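You operate a simulated robot arm through the tools that you are given. There is no shell and no other tool.

Carry out the task below with a simulated robot arm. There is one attempt and no reset: what you move stays moved.

Task
The black laptop's battery is flat: plug its charger in and start it.
Fine: the rose-banded cable goes into the laptop and into socket 4 of the strip; switch the strip on after both plugs are in; the grey laptop stays on and the other plugs stay.

The check looks at the end state, three seconds after you hand in, the way a careful person would. Anything else that was tipped, shoved, dropped, spilled or broken makes it a failure.

Robot
A 7-joint arm with a two-finger parallel gripper, fixed in place. Base frame: the origin is on the floor under the middle of its stand, x ahead of it, y to its left, z up. Units: m, rad, N and s.
It reaches about 1.372 m from its shoulder. Its first joint turns from -2.601 to 2.601 rad. Payload 3.43 kg.
The TCP is the grasp point between the finger pads, 0.03 m short of the fingertips. In the tool frame z runs along the fingers and y along their closing line. Largest opening 0.094 m; finger width 0.028, thickness 0.01; the body of the gripper, 0.05 by 0.096 m, starts 0.055 m behind the TCP.
Orientation is that of the tool frame in the base frame, as [roll, pitch, yaw] about the fixed x, y, z axes, in that order (R = Rz(yaw) Ry(pitch) Rx(roll)). With the fingers straight down and closing along the base's y, the tool's x points along the base's -x, its y along +y and its z along -z.

Tools
- The arm moves only by the tool jog_arm. Its argument "rows" is a list of rows, each a list of 7 numbers: the gripper command, from -1 (fully open) to 1 (shut), values between in proportion, then the shift along the tool's x, y, z in units of 40 mm (1.0 is 40 mm), then the turn, a rotation vector about the tool's x, y, z in units of 6 degrees (1.0 is 6 degrees). In form: [[grip, dx, dy, dz, wx, wy, wz], ...]. A call has 1 to 20 rows; each row shifts and turns the commanded pose from where the row before left it, along the tool's axes as they then stand. A call with a number of a shift or a turn outside -1 to 1 is refused whole. Rows are played at 5 a second. More than 0.05 m and 0.15 rad between two rows, or a gripper value outside its range, and nothing of the call is played. A pose out of reach is approached as far as the arm can. The call stops where the force on the tool passes 50 N (or 10 N more than at its start, if that is more) or the arm is blocked; 0.2 s more then pass. Each finger travels about 0.045 m/s and halts on what it meets, pressing with about 21 N; the grip force reading is that of the motor and also rises with nothing between the fingers. The clock runs only during rows and for 0.2 s after the last one: add rows that do not move to give the fingers time. The reply holds the time, the measured pose of the TCP, the force on the tool along the base axes, the opening and the grip force, in the units named above and with some noise, with the torque about the TCP (base axes, N m) and any sound that the robot's microphone picked up.
- Cameras (640 x 400 px; columns grow to the right, rows downward): "scene" is fixed at [0.0502, 0.5002, 1.3085]; the picture's right is [0.22, -0.98, 0.00], its down [-0.68, -0.15, -0.72] and it looks along [0.70, 0.16, -0.70] (base axes); focal length 316 px, centre (320, 200). "wrist" rides on the gripper at [0.076, 0.014, -0.102] in the tool frame; the picture's right is [-0.18, 0.98, 0.00], its down [-0.75, -0.14, -0.64] and it looks along [-0.63, -0.12, 0.77] (tool axes); focal length 243 px, centre (320, 200). There is no depth. A picture from a camera that has moved, and an enlarged one, comes with that camera's place and axes in the base frame and with its lens.
- camera(camera): a new picture of that camera. No time passes.
- zoom(camera, box): a new picture of the part [left, top, right, bottom] of that camera's present view, enlarged. No time passes.
- hand_in(): hands the job in; it is judged then, once.

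Nothing tells you positions but the pictures and the camera data. Unless the task says otherwise, let go and move clear before handing in.

The tools are called after "Call:" as a command line: name --pt "numbers of a row" for each row, then --argument value for the rest, lists and objects as JSON in quotes. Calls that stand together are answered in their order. jog_arm: Moves the arm, as the interface text tells. Its arguments: {"type":"object","properties":{"rows":{"type":"array"}},"required":["rows"]} The other tools are called the same way: camera (camera) takes a picture; zoom (camera, box) takes an enlarged picture of a part of a camera's view; hand_in () hands the job in.

At the start:

```text
t: 0.0
tcp_pos: [0.6021, 0.3183, 1.0272]
ee_rot: [3.14, 0.001, 3.141]
ft_force: [0.1, 0.7, -0.5]
torque: [-0.02, -0.04, -0.03]
grip_width: 0.094
grasp_force: 0.0
```

scene: 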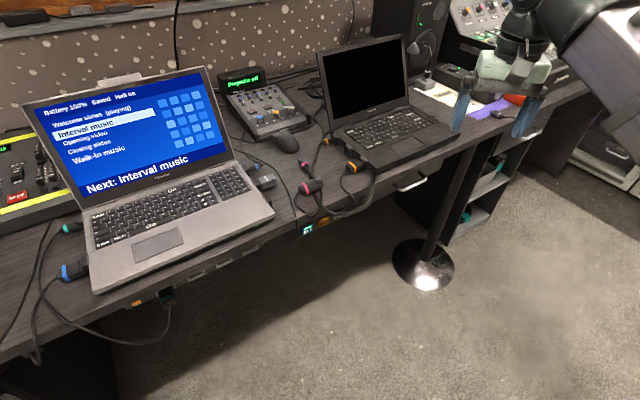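
wrist: 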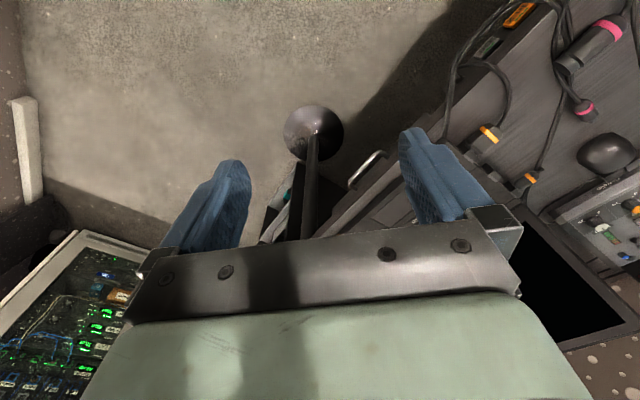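

I see a grey laptop on the left, a black laptop right of centre with cables near its left side, and the desk edge in front. I'll enlarge several parts of the scene to find the rose-banded cable, the strip and the laptop's ports before moving.

Call:
zoom --camera "scene" --box '[260, 120, 420, 250]'

Call:
zoom --camera "scene" --box '[0, 180, 320, 380]'

Call:
zoom --camera "scene" --box '[200, 30, 480, 200]'

Call:
zoom --camera "wrist" --box '[400, 0, 640, 200]'

```text
3.08 times, centred on (340, 185) of scene
camera zoom: at [0.0502, 0.5002, 1.3085], right [0.22, -0.98, 0.0], down [-0.68, -0.15, -0.72], along [0.7, 0.16, -0.7], focal length 971 px, centre (258, 246)
```

zoom: 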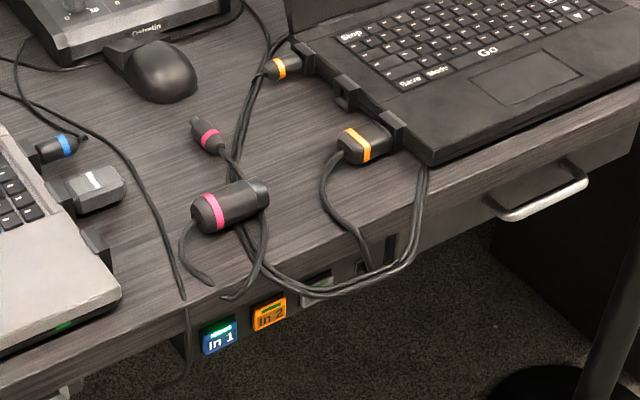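

```text
2.00 times, centred on (160, 280) of scene
camera zoom: at [0.0502, 0.5002, 1.3085], right [0.22, -0.98, 0.0], down [-0.68, -0.15, -0.72], along [0.7, 0.16, -0.7], focal length 631 px, centre (640, 40)
```

zoom: 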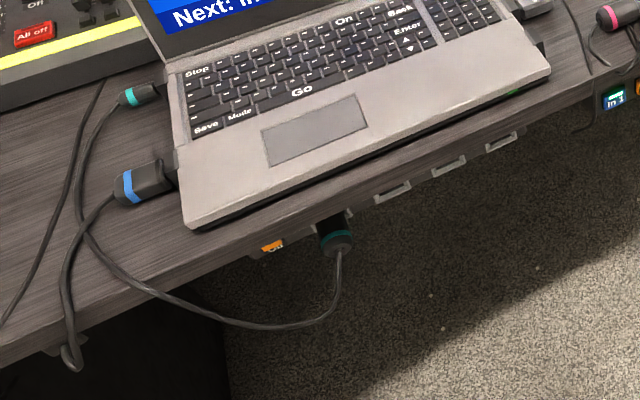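

```text
2.29 times, centred on (340, 115) of scene
camera zoom: at [0.0502, 0.5002, 1.3085], right [0.22, -0.98, 0.0], down [-0.68, -0.15, -0.72], along [0.7, 0.16, -0.7], focal length 722 px, centre (274, 394)
```

zoom: 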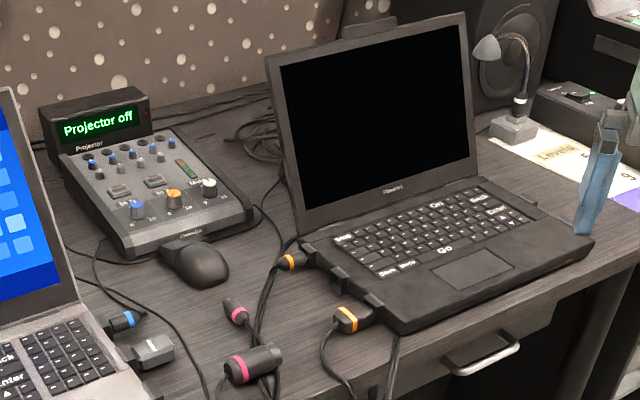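

```text
2.00 times, centred on (520, 100) of wrist
camera zoom: at [0.5267, 0.3339, 1.1291], right [0.18, 0.98, 0.0], down [0.75, -0.14, 0.64], along [0.63, -0.12, -0.77], focal length 485 px, centre (-80, 400)
```

zoom: 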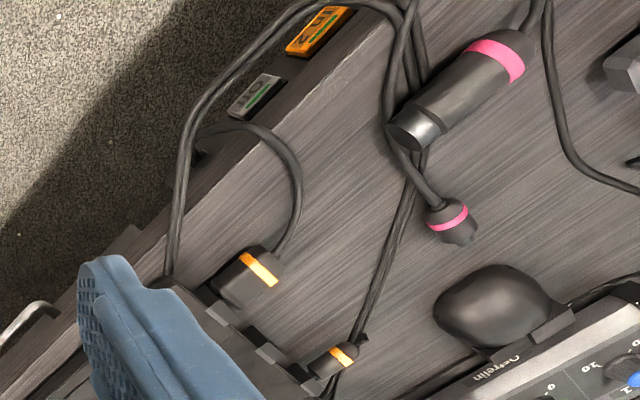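

The rose cable lies loose on the desk between the laptops (big plug near x 0.63, y 0.66), and the desk edge runs at about 45° to the base. The strip seems to be on the desk's front edge below the grey laptop, so I'll move clear in front of the desk and turn to look at it with the wrist camera.

Call:
jog_arm --pt "-1 0.625 0.7 0 0 0 0" --pt "-1 0.625 0.7 0 0 0 0" --pt "-1 0.625 0.7 0 0 0 0" --pt "-1 0.625 0.7 0 0 0 0" --pt "-1 0.625 0.7 0 0 0 0" --pt "-1 0.625 0.7 0 0 0 0" --pt "-1 0.625 0.7 0 0 0 0" --pt "-1 0.625 0.7 0 0 0 0" --pt "-1 0.625 0.7 0 0 0 0" --pt "-1 0.625 0.7 0 0 0 0" --pt "-1 0 0 0 0 0 -0.94" --pt "-1 0 0 0 0 0 -0.94" --pt "-1 0 0 0 0 0 -0.94" --pt "-1 0 0 0 0 0 -0.94" --pt "-1 0 0 0 0 0 -0.94" --pt "-1 0 0 0 0 0 -0.94" --pt "-1 0 0 0 0 0 -0.94" --pt "-1 0 0 0 0 0 -0.94"

Call:
camera --camera "wrist"

Call:
camera --camera "scene"

```text
t: 3.8
tcp_pos: [0.3527, 0.5979, 1.0256]
ee_rot: [-3.141, 0.001, -2.353]
ft_force: [-0.1, -0.2, 0.7]
torque: [0.01, -0.01, -0.01]
grip_width: 0.0939
grasp_force: 0.0
```

```text
taken
camera wrist: at [0.2889, 0.5551, 1.1291], right [-0.57, 0.82, 0.0], down [0.63, 0.44, 0.64], along [0.53, 0.36, -0.77], focal length 243 px, centre (320, 200)
```

wrist: 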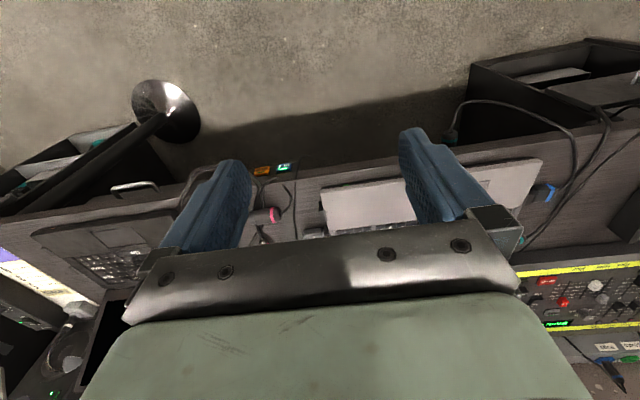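

```text
taken
```

scene: 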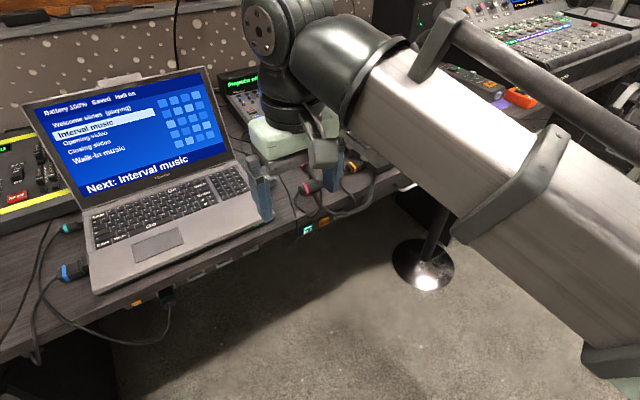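

From above I can see the desk front, but the strip's face is nearly edge-on. I'll zoom on the strip region in both cameras before choosing a better view.

Call:
zoom --camera "wrist" --box '[160, 120, 480, 260]'

Call:
zoom --camera "scene" --box '[100, 210, 340, 330]'

Call:
zoom --camera "scene" --box '[120, 240, 260, 320]'

```text
2.00 times, centred on (320, 190) of wrist
camera zoom: at [0.2889, 0.5551, 1.1291], right [-0.57, 0.82, 0.0], down [0.63, 0.44, 0.64], along [0.53, 0.36, -0.77], focal length 485 px, centre (320, 220)
```

zoom: 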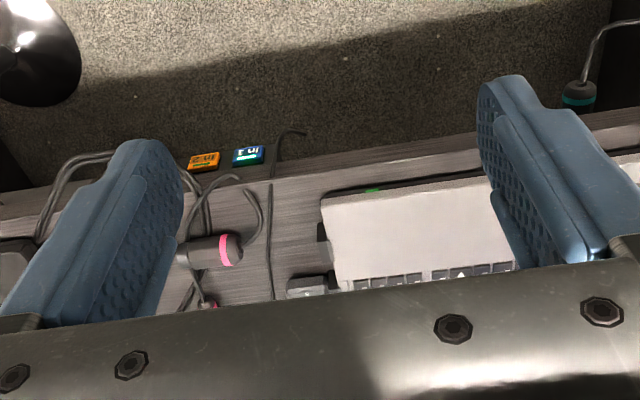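

```text
2.67 times, centred on (220, 270) of scene
camera zoom: at [0.0502, 0.5002, 1.3085], right [0.22, -0.98, 0.0], down [-0.68, -0.15, -0.72], along [0.7, 0.16, -0.7], focal length 842 px, centre (587, 13)
```

zoom: 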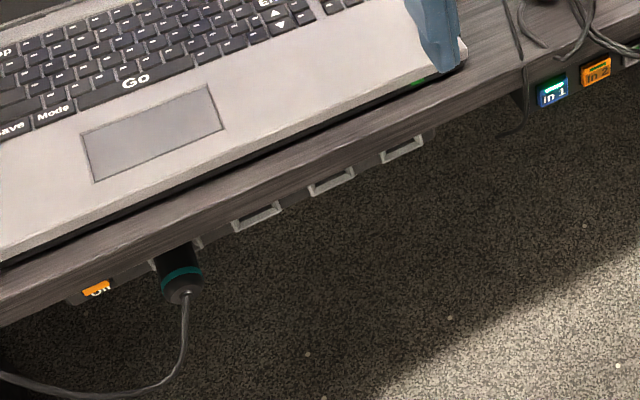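

```text
4.57 times, centred on (190, 280) of scene
camera zoom: at [0.0502, 0.5002, 1.3085], right [0.22, -0.98, 0.0], down [-0.68, -0.15, -0.72], along [0.7, 0.16, -0.7], focal length 1443 px, centre (914, -166)
```

zoom: 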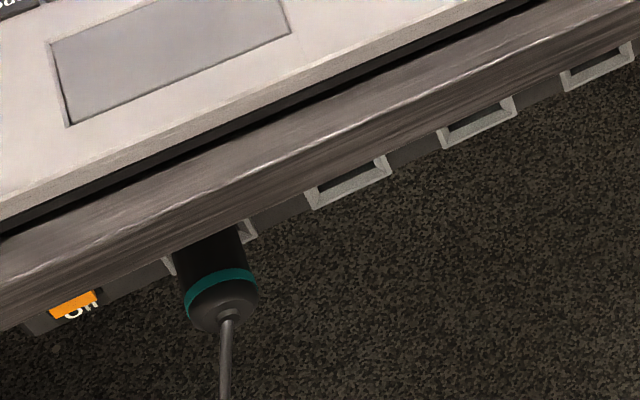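

The strip hangs under the desk's front edge with sockets facing the robot, spaced about 63 mm apart. I'll lower the gripper in front of it and tilt it so the wrist camera looks almost horizontally at the strip face.

Call:
jog_arm --pt "-1 0.156 0.47 0.86 0 0 0" --pt "-1 0.156 0.47 0.86 0 0 0" --pt "-1 0.156 0.47 0.86 0 0 0" --pt "-1 0.156 0.47 0.86 0 0 0" --pt "-1 0.156 0.47 0.86 0 0 0" --pt "-1 0.156 0.47 0.86 0 0 0" --pt "-1 0.156 0.47 0.86 0 0 0" --pt "-1 0.156 0.47 0.86 0 0 0" --pt "-1 0 0 0 0 -0.95 0" --pt "-1 0 0 0 0 -0.95 0" --pt "-1 0 0 0 0 -0.95 0" --pt "-1 0 0 0 0 -0.95 0" --pt "-1 0 0 0 0 -0.95 0" --pt "-1 0 0 0 0 -0.95 0" --pt "-1 0 0 0 0 -0.95 0"

Call:
camera --camera "wrist"

Call:
camera --camera "scene"

```text
t: 7.0
tcp_pos: [0.2111, 0.6693, 0.7504]
ee_rot: [-3.141, 0.699, -2.355]
ft_force: [0.3, 0.3, 0.7]
torque: [0.0, 0.01, 0.0]
grip_width: 0.0937
grasp_force: 0.0
```

```text
taken
camera wrist: at [0.1137, 0.5923, 0.7811], right [-0.6, 0.79, 0.12], down [0.22, 0.02, 0.98], along [0.77, 0.61, -0.18], focal length 243 px, centre (320, 200)
```

wrist: 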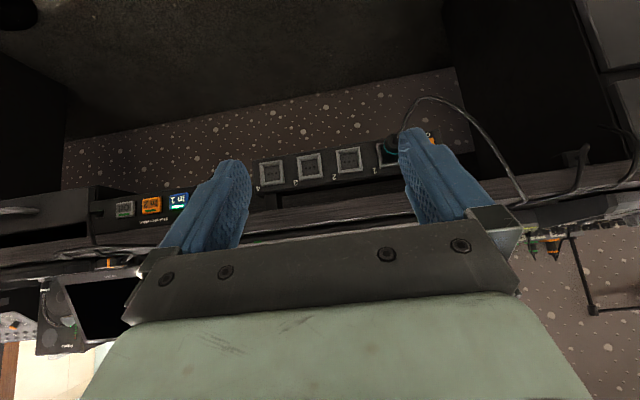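

```text
taken
```

scene: 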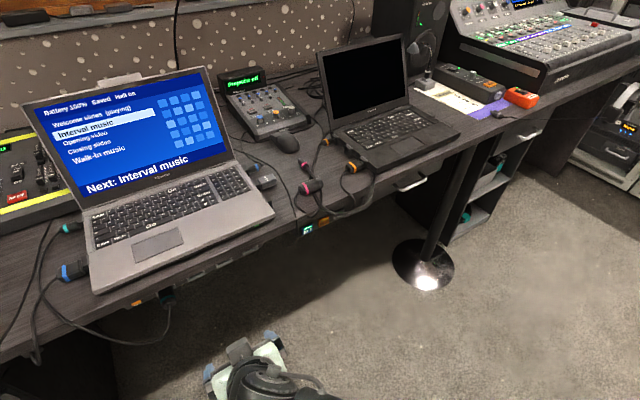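

Call:
zoom --camera "wrist" --box '[240, 100, 440, 225]'

Call:
zoom --camera "wrist" --box '[60, 170, 260, 295]'

Call:
zoom --camera "scene" --box '[260, 120, 400, 220]'

```text
3.20 times, centred on (340, 162) of wrist
camera zoom: at [0.1137, 0.5923, 0.7811], right [-0.6, 0.79, 0.12], down [0.22, 0.02, 0.98], along [0.77, 0.61, -0.18], focal length 776 px, centre (256, 320)
```

zoom: 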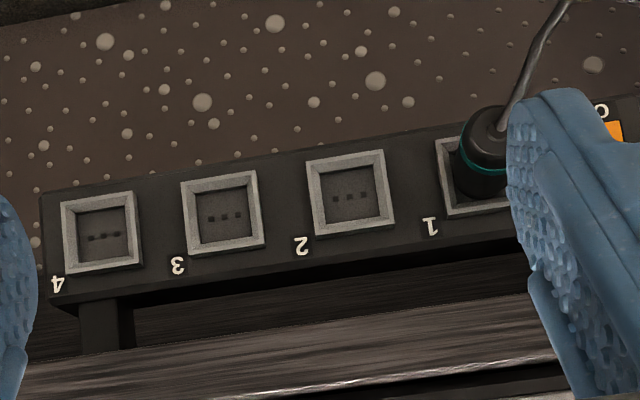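

```text
3.20 times, centred on (160, 232) of wrist
camera zoom: at [0.1137, 0.5923, 0.7811], right [-0.6, 0.79, 0.12], down [0.22, 0.02, 0.98], along [0.77, 0.61, -0.18], focal length 776 px, centre (832, 96)
```

zoom: 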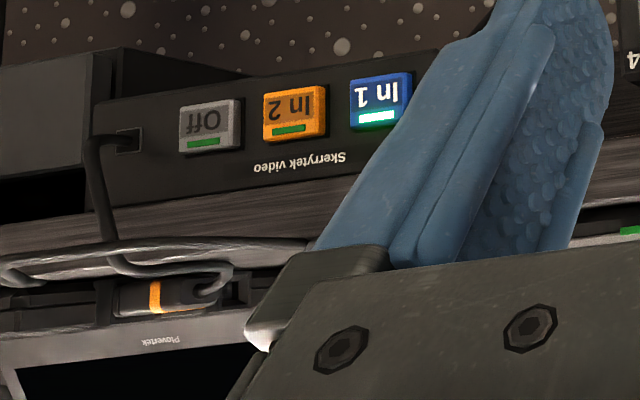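

```text
4.00 times, centred on (330, 170) of scene
camera zoom: at [0.0502, 0.5002, 1.3085], right [0.22, -0.98, 0.0], down [-0.68, -0.15, -0.72], along [0.7, 0.16, -0.7], focal length 1263 px, centre (280, 320)
```

zoom: 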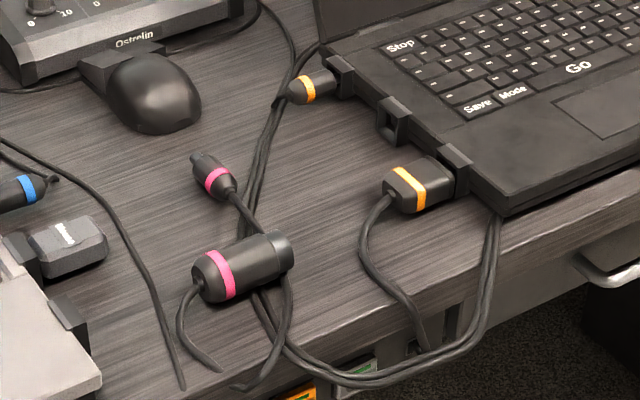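

Socket 4 is the right-hand one of the strip, which sits recessed under the desk (about p=0.92 from the base along the 45° line, z≈0.64), with the rocker labelled "Off" at its left end. I'll raise the arm and look closely at the rose plugs and the black laptop's left-hand ports.

Call:
jog_arm --pt "-1 0 0 0 0 0.95 0" --pt "-1 0 0 0 0 0.95 0" --pt "-1 0 0 0 0 0.95 0" --pt "-1 0 0 0 0 0.95 0" --pt "-1 0 0 0 0 0.95 0" --pt "-1 0 0 0 0 0.95 0" --pt "-1 0 0 0 0 0.95 0" --pt "-1 0 0 -1 0 0 0" --pt "-1 0 0 -1 0 0 0" --pt "-1 0 0 -1 0 0 0" --pt "-1 0 0 -1 0 0 0" --pt "-1 0 0 -1 0 0 0"

Call:
jog_arm --pt "-1 -0.77 -0.81 0 0 0 0" --pt "-1 -0.77 -0.81 0 0 0 0" --pt "-1 -0.77 -0.81 0 0 0 0" --pt "-1 -0.77 -0.81 0 0 0 0" --pt "-1 -0.77 -0.81 0 0 0 0" --pt "-1 -0.77 -0.81 0 0 0 0" --pt "-1 -0.77 -0.81 0 0 0 0" --pt "-1 -0.77 -0.81 0 0 0 0" --pt "-1 -0.77 -0.81 0 0 0 0" --pt "-1 -0.77 -0.81 0 0 0 0"

Call:
camera --camera "wrist"

Call:
zoom --camera "wrist" --box '[200, 20, 440, 170]'

```text
t: 9.6
tcp_pos: [0.2117, 0.6699, 0.9514]
ee_rot: [-3.14, 0.001, -2.354]
ft_force: [-0.4, 0.2, 1.3]
torque: [0.0, 0.0, -0.02]
grip_width: 0.0939
grasp_force: 0.1
```

```text
t: 11.8
tcp_pos: [0.6584, 0.6598, 0.951]
ee_rot: [3.141, 0.001, -2.355]
ft_force: [-0.7, -0.5, -0.7]
torque: [0.02, 0.0, 0.01]
grip_width: 0.0942
grasp_force: 0.0
```

```text
taken
camera wrist: at [0.5945, 0.6172, 1.054], right [-0.57, 0.82, 0.0], down [0.63, 0.43, 0.64], along [0.53, 0.36, -0.77], focal length 243 px, centre (320, 200)
```

wrist: 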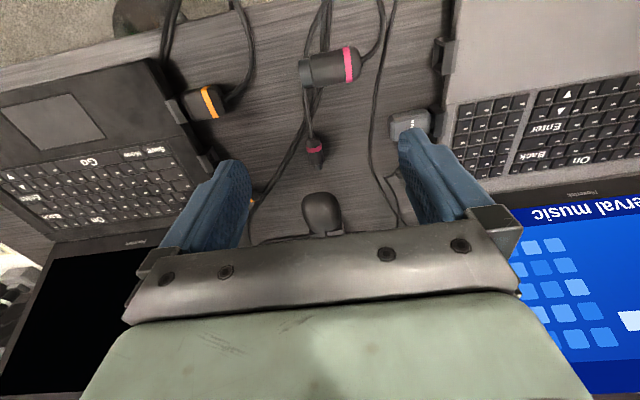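

```text
2.67 times, centred on (320, 95) of wrist
camera zoom: at [0.5945, 0.6172, 1.054], right [-0.57, 0.82, 0.0], down [0.63, 0.43, 0.64], along [0.53, 0.36, -0.77], focal length 647 px, centre (320, 480)
```

zoom: 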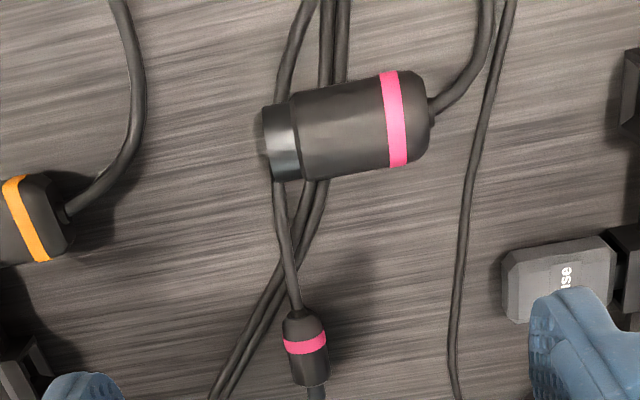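

The rose mains plug is a round body about 36 mm thick with a metal collar, lying along the desk edge with its tip to the right; the small rose plug points away from me beside it. I'll zoom further on the cable run, the plug tip and the black laptop's ports and keys.

Call:
zoom --camera "scene" --box '[290, 170, 370, 220]'

Call:
zoom --camera "wrist" --box '[230, 0, 470, 150]'

Call:
zoom --camera "wrist" --box '[0, 60, 240, 240]'

Call:
zoom --camera "scene" --box '[330, 80, 450, 180]'

```text
8.00 times, centred on (330, 195) of scene
camera zoom: at [0.0502, 0.5002, 1.3085], right [0.22, -0.98, 0.0], down [-0.68, -0.15, -0.72], along [0.7, 0.16, -0.7], focal length 2526 px, centre (240, 240)
```

zoom: 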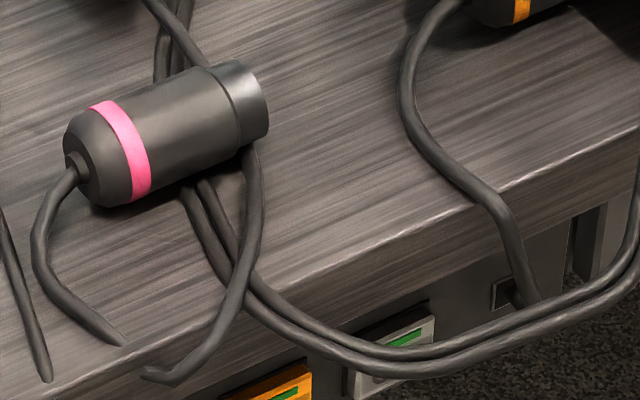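

```text
2.67 times, centred on (350, 75) of wrist
camera zoom: at [0.5945, 0.6172, 1.054], right [-0.57, 0.82, 0.0], down [0.63, 0.43, 0.64], along [0.53, 0.36, -0.77], focal length 647 px, centre (240, 533)
```

zoom: 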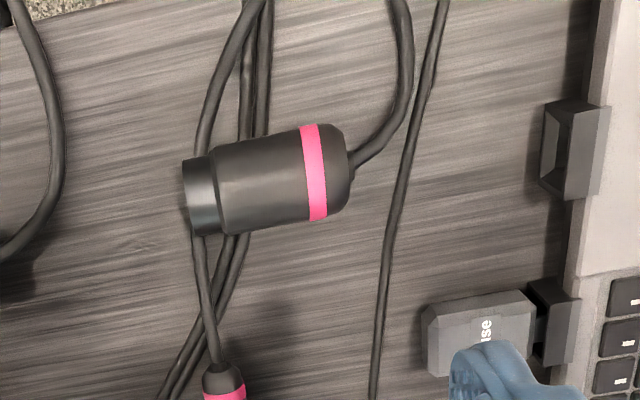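

```text
2.22 times, centred on (120, 150) of wrist
camera zoom: at [0.5945, 0.6172, 1.054], right [-0.57, 0.82, 0.0], down [0.63, 0.43, 0.64], along [0.53, 0.36, -0.77], focal length 539 px, centre (764, 311)
```

zoom: 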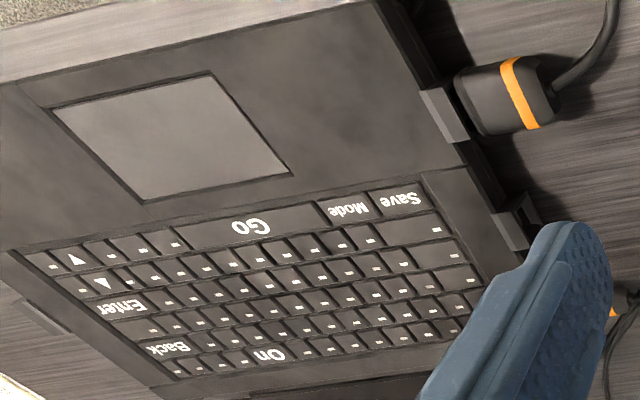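

```text
4.00 times, centred on (390, 130) of scene
camera zoom: at [0.0502, 0.5002, 1.3085], right [0.22, -0.98, 0.0], down [-0.68, -0.15, -0.72], along [0.7, 0.16, -0.7], focal length 1263 px, centre (40, 480)
```

zoom: 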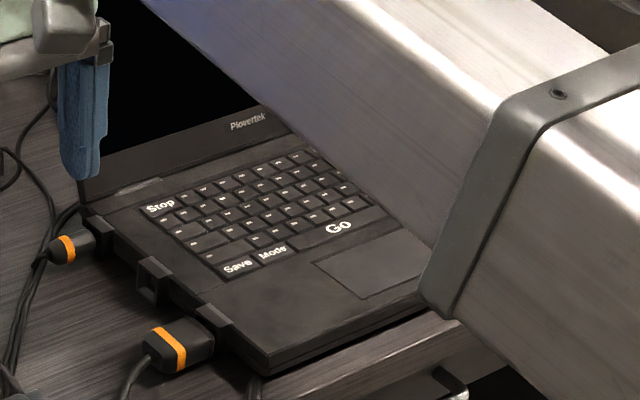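

The black laptop shows an empty middle port on its left side between the two orange plugs, and something on its right side too. I'll turn the gripper so the camera looks toward that left side and check which port is for power.

Call:
jog_arm --pt "-1 0 0 0 0 0 0.94" --pt "-1 0 0 0 0 0 0.94" --pt "-1 0 0 0 0 0 0.94" --pt "-1 0 0 0 0 0 0.94" --pt "-1 0 0 0 0 0 0.94" --pt "-1 0 0 0 0 0 0.94" --pt "-1 0 0 0 0 0 0.94" --pt "-1 0 0 0 0 0 0.94" --pt "-1 0 0 0 0 0 0.94" --pt "-1 0 0 0 0 0 0.94" --pt "-1 0 0 0 0 0 0.94" --pt "-1 0 0 0 0 0 0.94" --pt "-1 0 0 0 0 0 0.94" --pt "-1 0 0 0 0 0 0.94" --pt "-1 0 0 0 0 0 0.94" --pt "-1 0 0 0 0 0 0.94"

Call:
camera --camera "wrist"

Call:
camera --camera "scene"

```text
t: 15.2
tcp_pos: [0.658, 0.658, 0.951]
ee_rot: [3.141, 0.0, 2.353]
ft_force: [0.4, -0.2, -0.1]
torque: [0.01, -0.02, 0.0]
grip_width: 0.0938
grasp_force: 0.0
```

```text
taken
camera wrist: at [0.6145, 0.7244, 1.054], right [0.83, 0.56, 0.0], down [0.43, -0.63, 0.64], along [0.36, -0.53, -0.77], focal length 243 px, centre (320, 200)
```

wrist: 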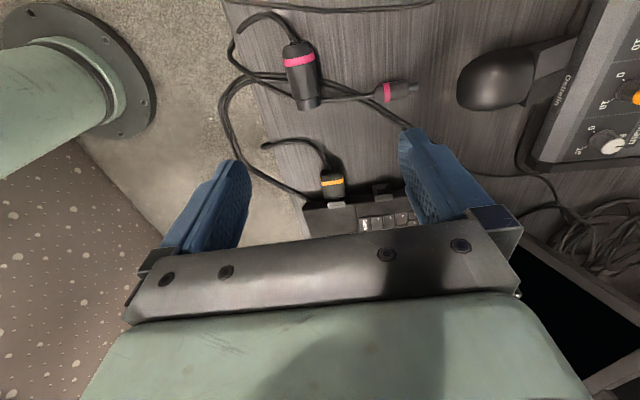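

```text
taken
```

scene: 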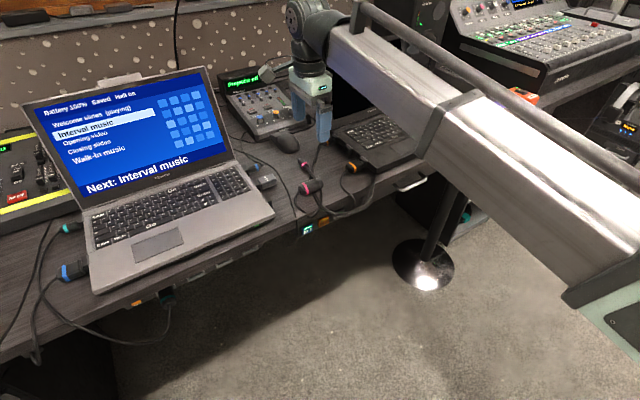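

The turned view shows the ports are still partly hidden by a finger. I'll shift right along the desk and tilt so the camera looks more level at the laptop's left side.

Call:
jog_arm --pt "-1 -0.3 0.35 0 0 0 0" --pt "-1 -0.3 0.35 0 0 0 0" --pt "-1 -0.3 0.35 0 0 0 0" --pt "-1 -0.3 0.35 0 0 0 0" --pt "-1 -0.3 0.35 0 0 0 0" --pt "-1 0 0 0 0 -0.97 0" --pt "-1 0 0 0 0 -0.97 0" --pt "-1 0 0 0 0 -0.97 0" --pt "-1 0 0 0 0 -0.97 0" --pt "-1 0 0 0 0 -0.97 0" --pt "-1 0 0 0 0 -0.97 0"

Call:
camera --camera "wrist"

```text
t: 17.6
tcp_pos: [0.7502, 0.6668, 0.9499]
ee_rot: [3.141, 0.609, 2.354]
ft_force: [0.2, -0.6, -0.4]
torque: [0.0, 0.02, -0.05]
grip_width: 0.0943
grasp_force: 0.1
```

```text
taken
camera wrist: at [0.6752, 0.7628, 0.9916], right [0.8, 0.59, 0.11], down [0.08, -0.28, 0.96], along [0.59, -0.76, -0.27], focal length 243 px, centre (320, 200)
```

wrist: 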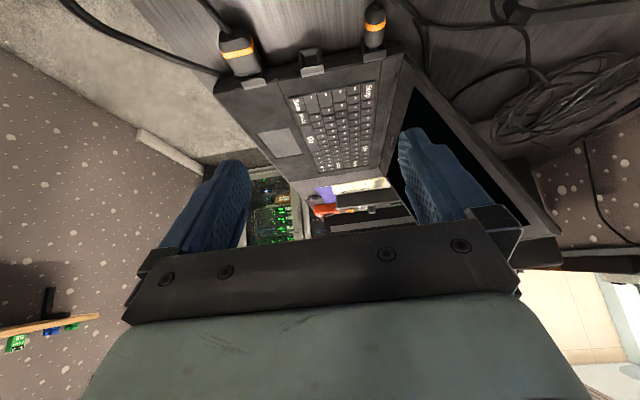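

The left side's middle port is now in view, empty between the two orange plugs. I'll zoom in on it.

Call:
zoom --camera "wrist" --box '[200, 0, 420, 130]'

Call:
zoom --camera "wrist" --box '[280, 20, 350, 90]'

```text
2.91 times, centred on (310, 65) of wrist
camera zoom: at [0.6752, 0.7628, 0.9916], right [0.8, 0.59, 0.11], down [0.08, -0.28, 0.96], along [0.59, -0.76, -0.27], focal length 706 px, centre (349, 593)
```

zoom: 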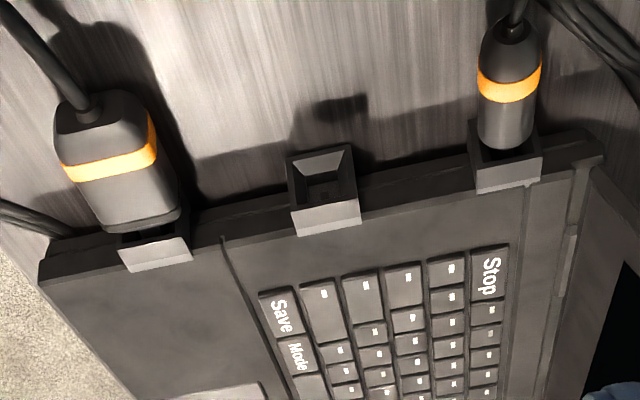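

```text
5.71 times, centred on (315, 55) of wrist
camera zoom: at [0.6752, 0.7628, 0.9916], right [0.8, 0.59, 0.11], down [0.08, -0.28, 0.96], along [0.59, -0.76, -0.27], focal length 1386 px, centre (349, 1029)
```

zoom: 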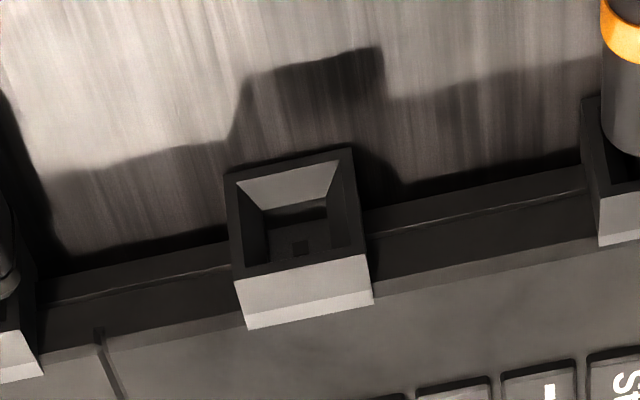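

The middle left port is an empty funnel with a single small hole, which looks right for the barrel plug. To be sure, I'll check the right side of the black laptop for any other free port, moving back from the desk first and turning.

Call:
jog_arm --pt "-1 0 0 0 0 0.97 0" --pt "-1 0 0 0 0 0.97 0" --pt "-1 0 0 0 0 0.97 0" --pt "-1 0 0 0 0 0.97 0" --pt "-1 0 0 0 0 0.97 0" --pt "-1 0 0 0 0 0.97 0" --pt "-1 0 -1 0 0 0 0" --pt "-1 0 -1 0 0 0 0" --pt "-1 0 -1 0 0 0 0" --pt "-1 0 -1 0 0 0 0" --pt "-1 0 -1 0 0 0 0"

Call:
jog_arm --pt "-1 0 0 0 0 0 -0.94" --pt "-1 0 0 0 0 0 -0.94" --pt "-1 0 0 0 0 0 -0.94" --pt "-1 0 0 0 0 0 -0.94" --pt "-1 0 0 0 0 0 -0.94" --pt "-1 0 0 0 0 0 -0.94" --pt "-1 0 0 0 0 0 -0.94" --pt "-1 0 0 0 0 0 -0.94" --pt "-1 0 0 0 0 0 -0.94" --pt "-1 0 0 0 0 0 -0.94" --pt "-1 0 0 0 0 0 -0.94" --pt "-1 0 0 0 0 0 -0.94" --pt "-1 0 0 0 0 0 -0.94" --pt "-1 0 0 0 0 0 -0.94" --pt "-1 0 0 0 0 0 -0.94" --pt "-1 0 0 0 0 0 -0.94"

Call:
jog_arm --pt "-1 0 -1 0 0 0 0" --pt "-1 0 -1 0 0 0 0" --pt "-1 0 -1 0 0 0 0" --pt "-1 0 -1 0 0 0 0" --pt "-1 0 -1 0 0 0 0" --pt "-1 0 -1 0 0 0 0" --pt "-1 0 -1 0 0 0 0" --pt "-1 0 -1 0 0 0 0" --pt "-1 0 -1 0 0 0 0" --pt "-1 0 -1 0 0 0 0" --pt "-1 0 -1 0 0 0 0" --pt "-1 0 -1 0 0 0 0" --pt "-1 0 -1 0 0 0 0" --pt "-1 0 -1 0 0 0 0"

Call:
camera --camera "wrist"

Call:
camera --camera "scene"

```text
t: 20.0
tcp_pos: [0.6088, 0.5244, 0.9514]
ee_rot: [3.141, 0.0, 2.354]
ft_force: [-0.8, 0.0, -0.3]
torque: [-0.01, 0.01, -0.01]
grip_width: 0.0941
grasp_force: 0.1
```

```text
t: 23.4
tcp_pos: [0.6087, 0.5239, 0.9514]
ee_rot: [3.14, 0.0, -2.354]
ft_force: [-0.4, -0.2, -0.3]
torque: [0.01, 0.02, 0.0]
grip_width: 0.094
grasp_force: 0.0
```

```text
t: 26.4
tcp_pos: [1.0051, 0.1306, 0.9512]
ee_rot: [3.141, 0.0, -2.355]
ft_force: [-0.1, -0.6, 1.2]
torque: [-0.01, -0.06, 0.01]
grip_width: 0.094
grasp_force: 0.1
```

```text
taken
camera wrist: at [0.9411, 0.0875, 1.0543], right [-0.57, 0.82, 0.0], down [0.63, 0.43, 0.64], along [0.53, 0.36, -0.77], focal length 243 px, centre (320, 200)
```

wrist: 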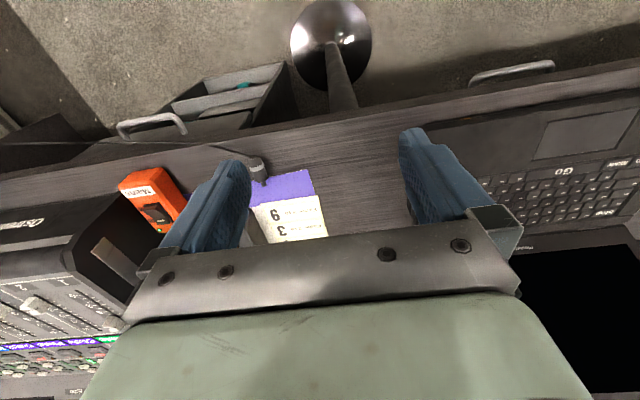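

```text
taken
```

scene: 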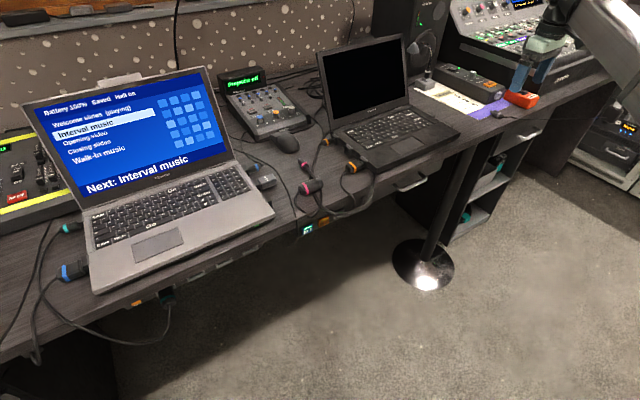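

The right edge of the black laptop is hidden behind a finger. I'll slide a bit left so it comes between the fingers.

Call:
jog_arm --pt "-1 0.5 0.5 0 0 0 0" --pt "-1 0.5 0.5 0 0 0 0" --pt "-1 0.5 0.5 0 0 0 0" --pt "-1 0 0.5 0 0 0 0"

Call:
camera --camera "wrist"

Call:
zoom --camera "wrist" --box '[240, 90, 440, 240]'

```text
t: 27.4
tcp_pos: [0.9047, 0.1439, 0.9495]
ee_rot: [3.141, 0.0, -2.355]
ft_force: [-0.1, 0.0, -1.5]
torque: [-0.03, 0.03, -0.01]
grip_width: 0.0939
grasp_force: 0.1
```

```text
taken
camera wrist: at [0.8419, 0.1011, 1.0531], right [-0.57, 0.82, 0.0], down [0.63, 0.43, 0.64], along [0.53, 0.36, -0.77], focal length 243 px, centre (320, 200)
```

wrist: 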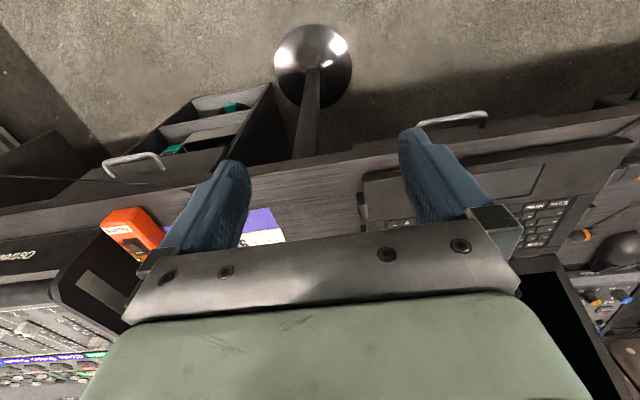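

```text
2.67 times, centred on (340, 165) of wrist
camera zoom: at [0.8419, 0.1011, 1.0531], right [-0.57, 0.82, 0.0], down [0.63, 0.43, 0.64], along [0.53, 0.36, -0.77], focal length 647 px, centre (267, 293)
```

zoom: 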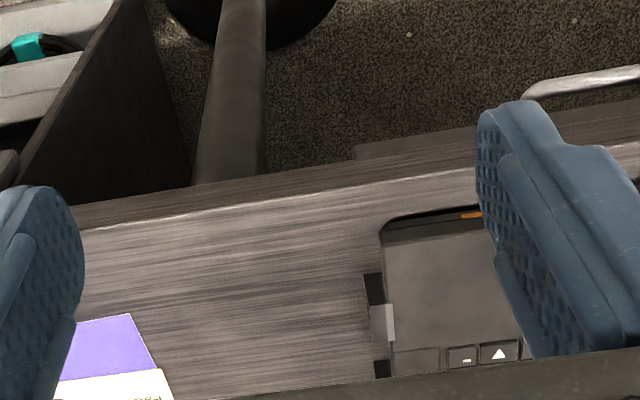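

There are two port blocks on the right side as well. I'll shift right and turn the camera to look back at that side so I can compare their openings.

Call:
jog_arm --pt "-1 -0.8 -0.6 0 0 0 0" --pt "-1 -0.8 -0.6 0 0 0 0" --pt "-1 -0.8 -0.6 0 0 0 0" --pt "-1 0 0 0 0 0 -0.95" --pt "-1 0 0 0 0 0 -0.95" --pt "-1 0 0 0 0 0 -0.95" --pt "-1 0 0 0 0 0 -0.95" --pt "-1 0 0 0 0 0 -0.95" --pt "-1 0 0 0 0 0 -0.95" --pt "-1 0 0 0 0 0 -0.95"

Call:
camera --camera "wrist"

Call:
zoom --camera "wrist" --box '[230, 90, 430, 240]'

```text
t: 29.6
tcp_pos: [1.0253, 0.16, 0.9506]
ee_rot: [-3.141, 0.002, -1.655]
ft_force: [0.4, 0.4, -0.4]
torque: [-0.01, 0.01, 0.01]
grip_width: 0.0937
grasp_force: 0.0
```

```text
taken
camera wrist: at [1.0043, 0.0871, 1.054], right [-0.96, 0.27, 0.0], down [0.2, 0.74, 0.64], along [0.17, 0.62, -0.77], focal length 243 px, centre (320, 200)
```

wrist: 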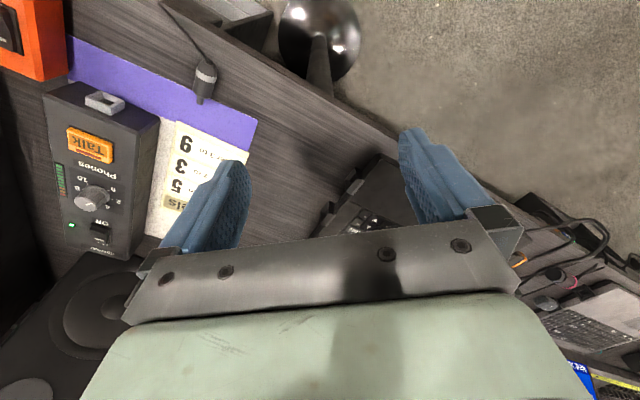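

```text
2.67 times, centred on (330, 165) of wrist
camera zoom: at [1.0043, 0.0871, 1.054], right [-0.96, 0.27, 0.0], down [0.2, 0.74, 0.64], along [0.17, 0.62, -0.77], focal length 647 px, centre (293, 293)
```

zoom: 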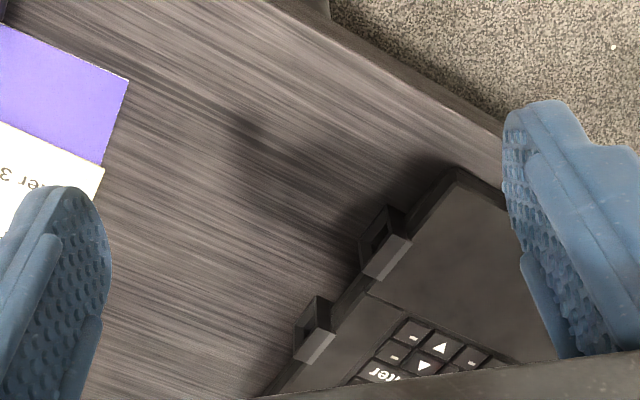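

Call:
zoom --camera "wrist" --box '[320, 150, 370, 240]'

Call:
jog_arm --pt "-1 -0.6 0 0 0 -0.9 0" --pt "-1 -0.6 0 0 0 -0.9 0" --pt "-1 0 0 0 0 -0.9 0" --pt "-1 0 0 0 0 -0.9 0"

Call:
camera --camera "wrist"

Call:
zoom --camera "wrist" --box '[240, 50, 420, 180]'

```text
4.44 times, centred on (345, 195) of wrist
camera zoom: at [1.0043, 0.0871, 1.054], right [-0.96, 0.27, 0.0], down [0.2, 0.74, 0.64], along [0.17, 0.62, -0.77], focal length 1078 px, centre (209, 222)
```

zoom: 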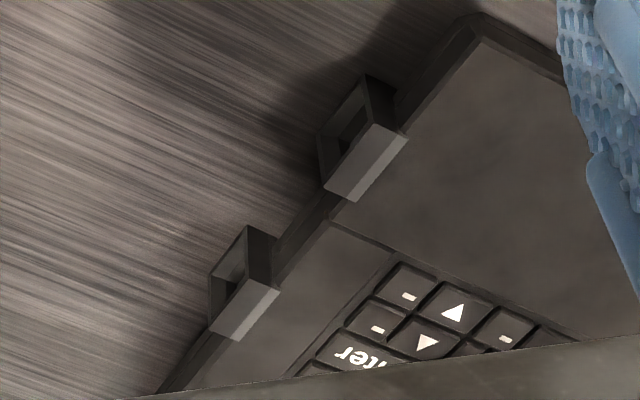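

```text
t: 30.6
tcp_pos: [1.0282, 0.21, 0.9532]
ee_rot: [3.141, 0.379, -1.661]
ft_force: [0.5, 0.1, -0.1]
torque: [0.0, 0.0, -0.01]
grip_width: 0.0941
grasp_force: 0.0
```

```text
taken
camera wrist: at [1.0056, 0.1032, 1.0211], right [-0.96, 0.26, 0.07], down [0.18, 0.45, 0.88], along [0.19, 0.86, -0.48], focal length 243 px, centre (320, 200)
```

wrist: 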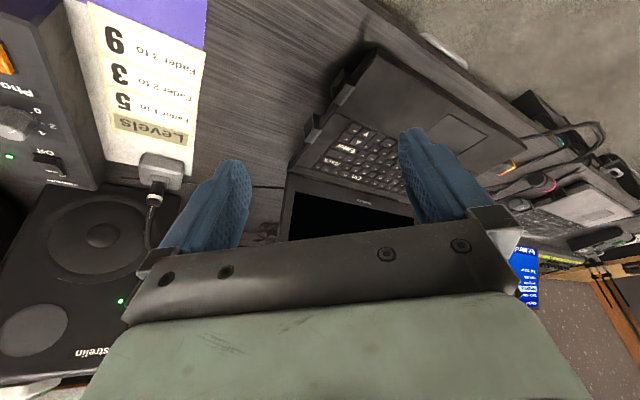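

```text
3.08 times, centred on (330, 115) of wrist
camera zoom: at [1.0056, 0.1032, 1.0211], right [-0.96, 0.26, 0.07], down [0.18, 0.45, 0.88], along [0.19, 0.86, -0.48], focal length 746 px, centre (289, 462)
```

zoom: 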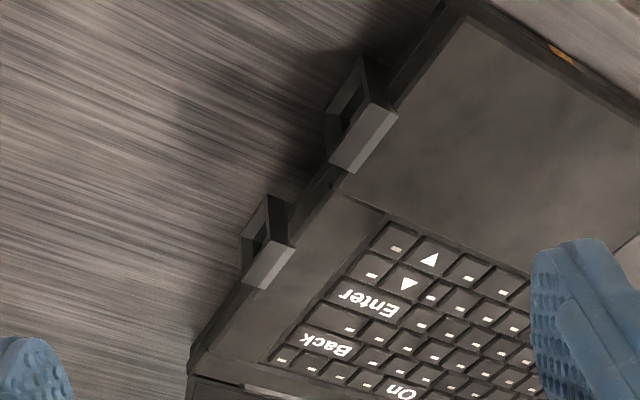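

Two free blocks on the right side too. I need to see into them, so I'll turn further to look straight back at the laptop's right side.

Call:
jog_arm --pt "-1 0 0 0 0 0.9 0" --pt "-1 0 0 0 0 0.9 0" --pt "-1 0 0 0 0 0.9 0" --pt "-1 0 0 0 0 0.9 0" --pt "-1 0 0 0 0 0 -0.9" --pt "-1 0 0 0 0 0 -0.9" --pt "-1 0 0 0 0 0 -0.9" --pt "-1 0 0 0 0 0 -0.9" --pt "-1 0 0 0 0 0 -0.9" --pt "-1 0 0 0 0 0 -0.9" --pt "-1 0 0 0 0 -0.95 0" --pt "-1 0 0 0 0 -0.95 0" --pt "-1 0 0 0 0 -0.95 0" --pt "-1 0 0 0 0 -0.95 0" --pt "-1 0 0 0 0 -0.95 0"

Call:
camera --camera "wrist"

Call:
camera --camera "scene"

```text
t: 33.8
tcp_pos: [1.0292, 0.2083, 0.953]
ee_rot: [-3.14, 0.499, -1.091]
ft_force: [0.9, -0.5, 0.1]
torque: [0.01, 0.0, -0.04]
grip_width: 0.0938
grasp_force: 0.1
```

```text
taken
camera wrist: at [1.0701, 0.1002, 1.0076], right [-0.95, -0.31, 0.09], down [-0.04, 0.38, 0.92], along [-0.32, 0.87, -0.37], focal length 243 px, centre (320, 200)
```

wrist: 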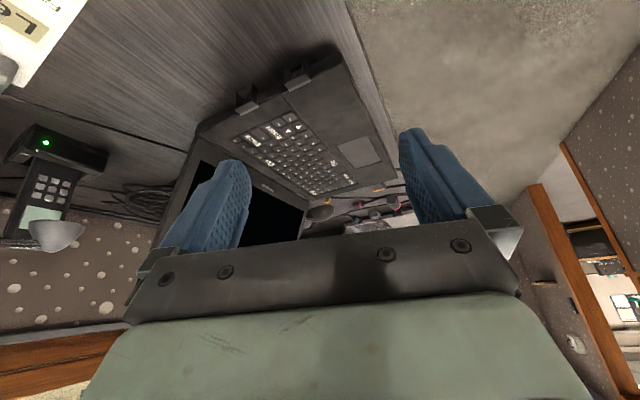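

```text
taken
```

scene: 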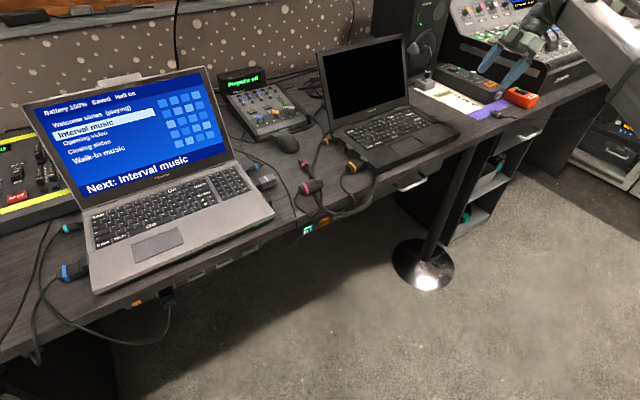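

Call:
zoom --camera "wrist" --box '[210, 40, 350, 130]'

Call:
zoom --camera "wrist" --box '[225, 75, 275, 120]'

Call:
zoom --camera "wrist" --box '[275, 50, 325, 95]'

```text
4.44 times, centred on (280, 85) of wrist
camera zoom: at [1.0701, 0.1002, 1.0076], right [-0.95, -0.31, 0.09], down [-0.04, 0.38, 0.92], along [-0.32, 0.87, -0.37], focal length 1078 px, centre (498, 711)
```

zoom: 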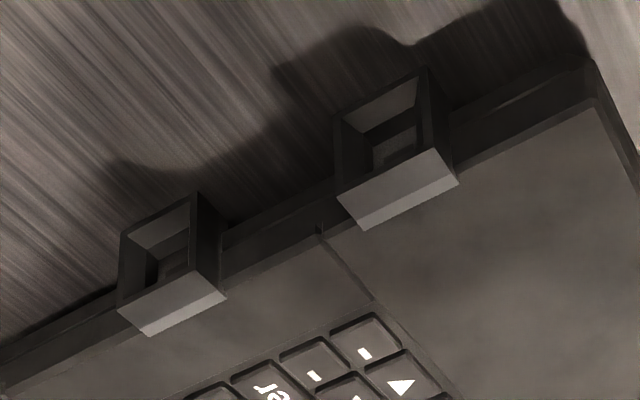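

```text
8.89 times, centred on (250, 98) of wrist
camera zoom: at [1.0701, 0.1002, 1.0076], right [-0.95, -0.31, 0.09], down [-0.04, 0.38, 0.92], along [-0.32, 0.87, -0.37], focal length 2157 px, centre (942, 1111)
```

zoom: 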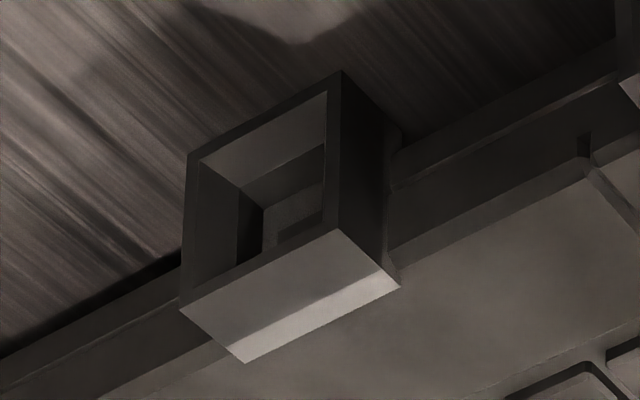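

```text
8.89 times, centred on (300, 72) of wrist
camera zoom: at [1.0701, 0.1002, 1.0076], right [-0.95, -0.31, 0.09], down [-0.04, 0.38, 0.92], along [-0.32, 0.87, -0.37], focal length 2157 px, centre (498, 1333)
```

zoom: 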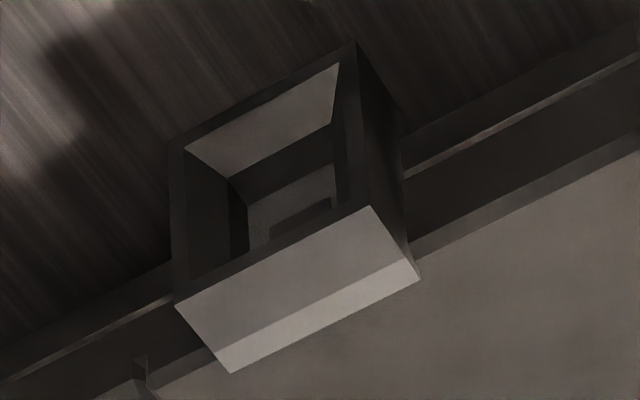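

The right-side ports have wide slots while the left middle port has a single centre hole, so the barrel plug belongs in the left middle port (about p=0.997, q=0.155, z=0.769). Next I'll go back above the small rose plug, ready to grasp it from above.

Call:
jog_arm --pt "-1 0 0 0 0 0.95 0" --pt "-1 0 0 0 0 0.95 0" --pt "-1 0 0 0 0 0.95 0" --pt "-1 0 0 0 0 0.95 0" --pt "-1 0 0 0 0 0.95 0" --pt "-1 0 0 0 0 0 0.9295" --pt "-1 0 0 0 0 0 0.9295" --pt "-1 0 0 0 0 0 0.9295" --pt "-1 0 0 0 0 0 0.9295" --pt "-1 0 0 0 0 0 0.9295" --pt "-1 0 0 0 0 0 0.9295" --pt "-1 0 0 0 0 0 0.9295" --pt "-1 0 0 0 0 0 0.9295" --pt "-1 0 0 0 0 0 0.9295" --pt "-1 0 0 0 0 0 0.9295" --pt "-1 0 0 0 0 0 0.9295" --pt "-1 0 0 0 0 0 0.9295" --pt "-1 0 0 0 0 0 0.9295"

Call:
jog_arm --pt "-1 0 1 0 0 0 0" --pt "-1 0 1 0 0 0 0" --pt "-1 0 1 0 0 0 0" --pt "-1 0 1 0 0 0 0" --pt "-1 0 1 0 0 0 0" --pt "-1 0 1 0 0 0 0" --pt "-1 0 1 0 0 0 0" --pt "-1 0 1 0 0 0 0" --pt "-1 0 1 0 0 0 0" --pt "-1 0 1 0 0 0 0" --pt "-1 0 1 0 0 0 0" --pt "-1 0 1 0 0 0 0" --pt "-1 0 1 0 0 0 0" --pt "-1 0 1 0 0 0 0" --pt "-1 -0.8 0 0 0 0 0" --pt "-1 -0.8 0 0 0 0 0" --pt "-1 -0.8 0 0 0 0 0" --pt "-1 -0.8 0 0 0 0 0"

Call:
camera --camera "wrist"

```text
t: 37.6
tcp_pos: [1.0291, 0.2098, 0.9534]
ee_rot: [3.141, 0.0, -2.36]
ft_force: [0.2, -0.8, -0.4]
torque: [-0.01, 0.03, -0.02]
grip_width: 0.094
grasp_force: 0.0
```

```text
t: 41.4
tcp_pos: [0.7246, 0.6961, 0.9545]
ee_rot: [-3.141, 0.0, -2.359]
ft_force: [0.6, 0.5, 0.6]
torque: [0.04, -0.03, 0.03]
grip_width: 0.0939
grasp_force: 0.0
```

```text
taken
camera wrist: at [0.6609, 0.6532, 1.057], right [-0.56, 0.83, 0.0], down [0.63, 0.43, 0.64], along [0.53, 0.36, -0.77], focal length 243 px, centre (320, 200)
```

wrist: 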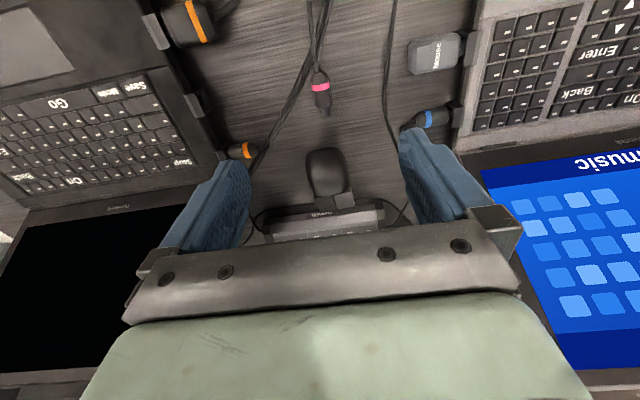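

I'm right above the small rose plug, at p≈1.005, q≈0.02. I'll zoom to check its exact alignment before going down.

Call:
zoom --camera "wrist" --box '[270, 40, 370, 140]'

Call:
zoom --camera "wrist" --box '[140, 0, 280, 180]'

```text
4.00 times, centred on (320, 90) of wrist
camera zoom: at [0.6609, 0.6532, 1.057], right [-0.56, 0.83, 0.0], down [0.63, 0.43, 0.64], along [0.53, 0.36, -0.77], focal length 970 px, centre (320, 640)
```

zoom: 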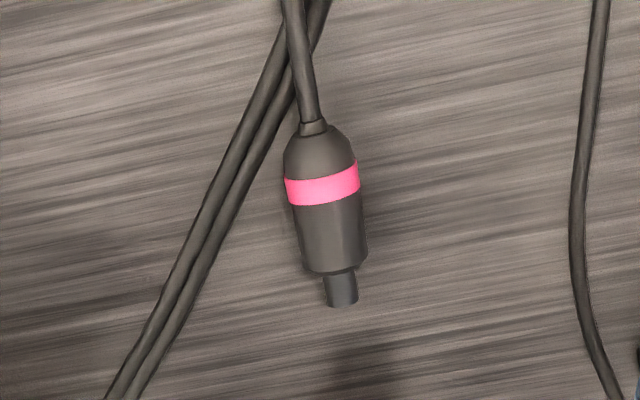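

```text
2.22 times, centred on (210, 90) of wrist
camera zoom: at [0.6609, 0.6532, 1.057], right [-0.56, 0.83, 0.0], down [0.63, 0.43, 0.64], along [0.53, 0.36, -0.77], focal length 539 px, centre (564, 444)
```

zoom: 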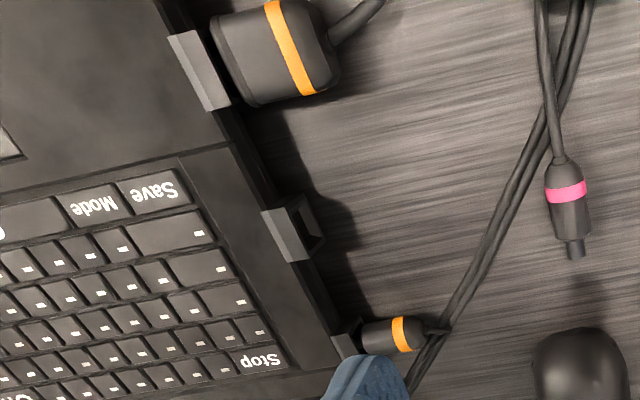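

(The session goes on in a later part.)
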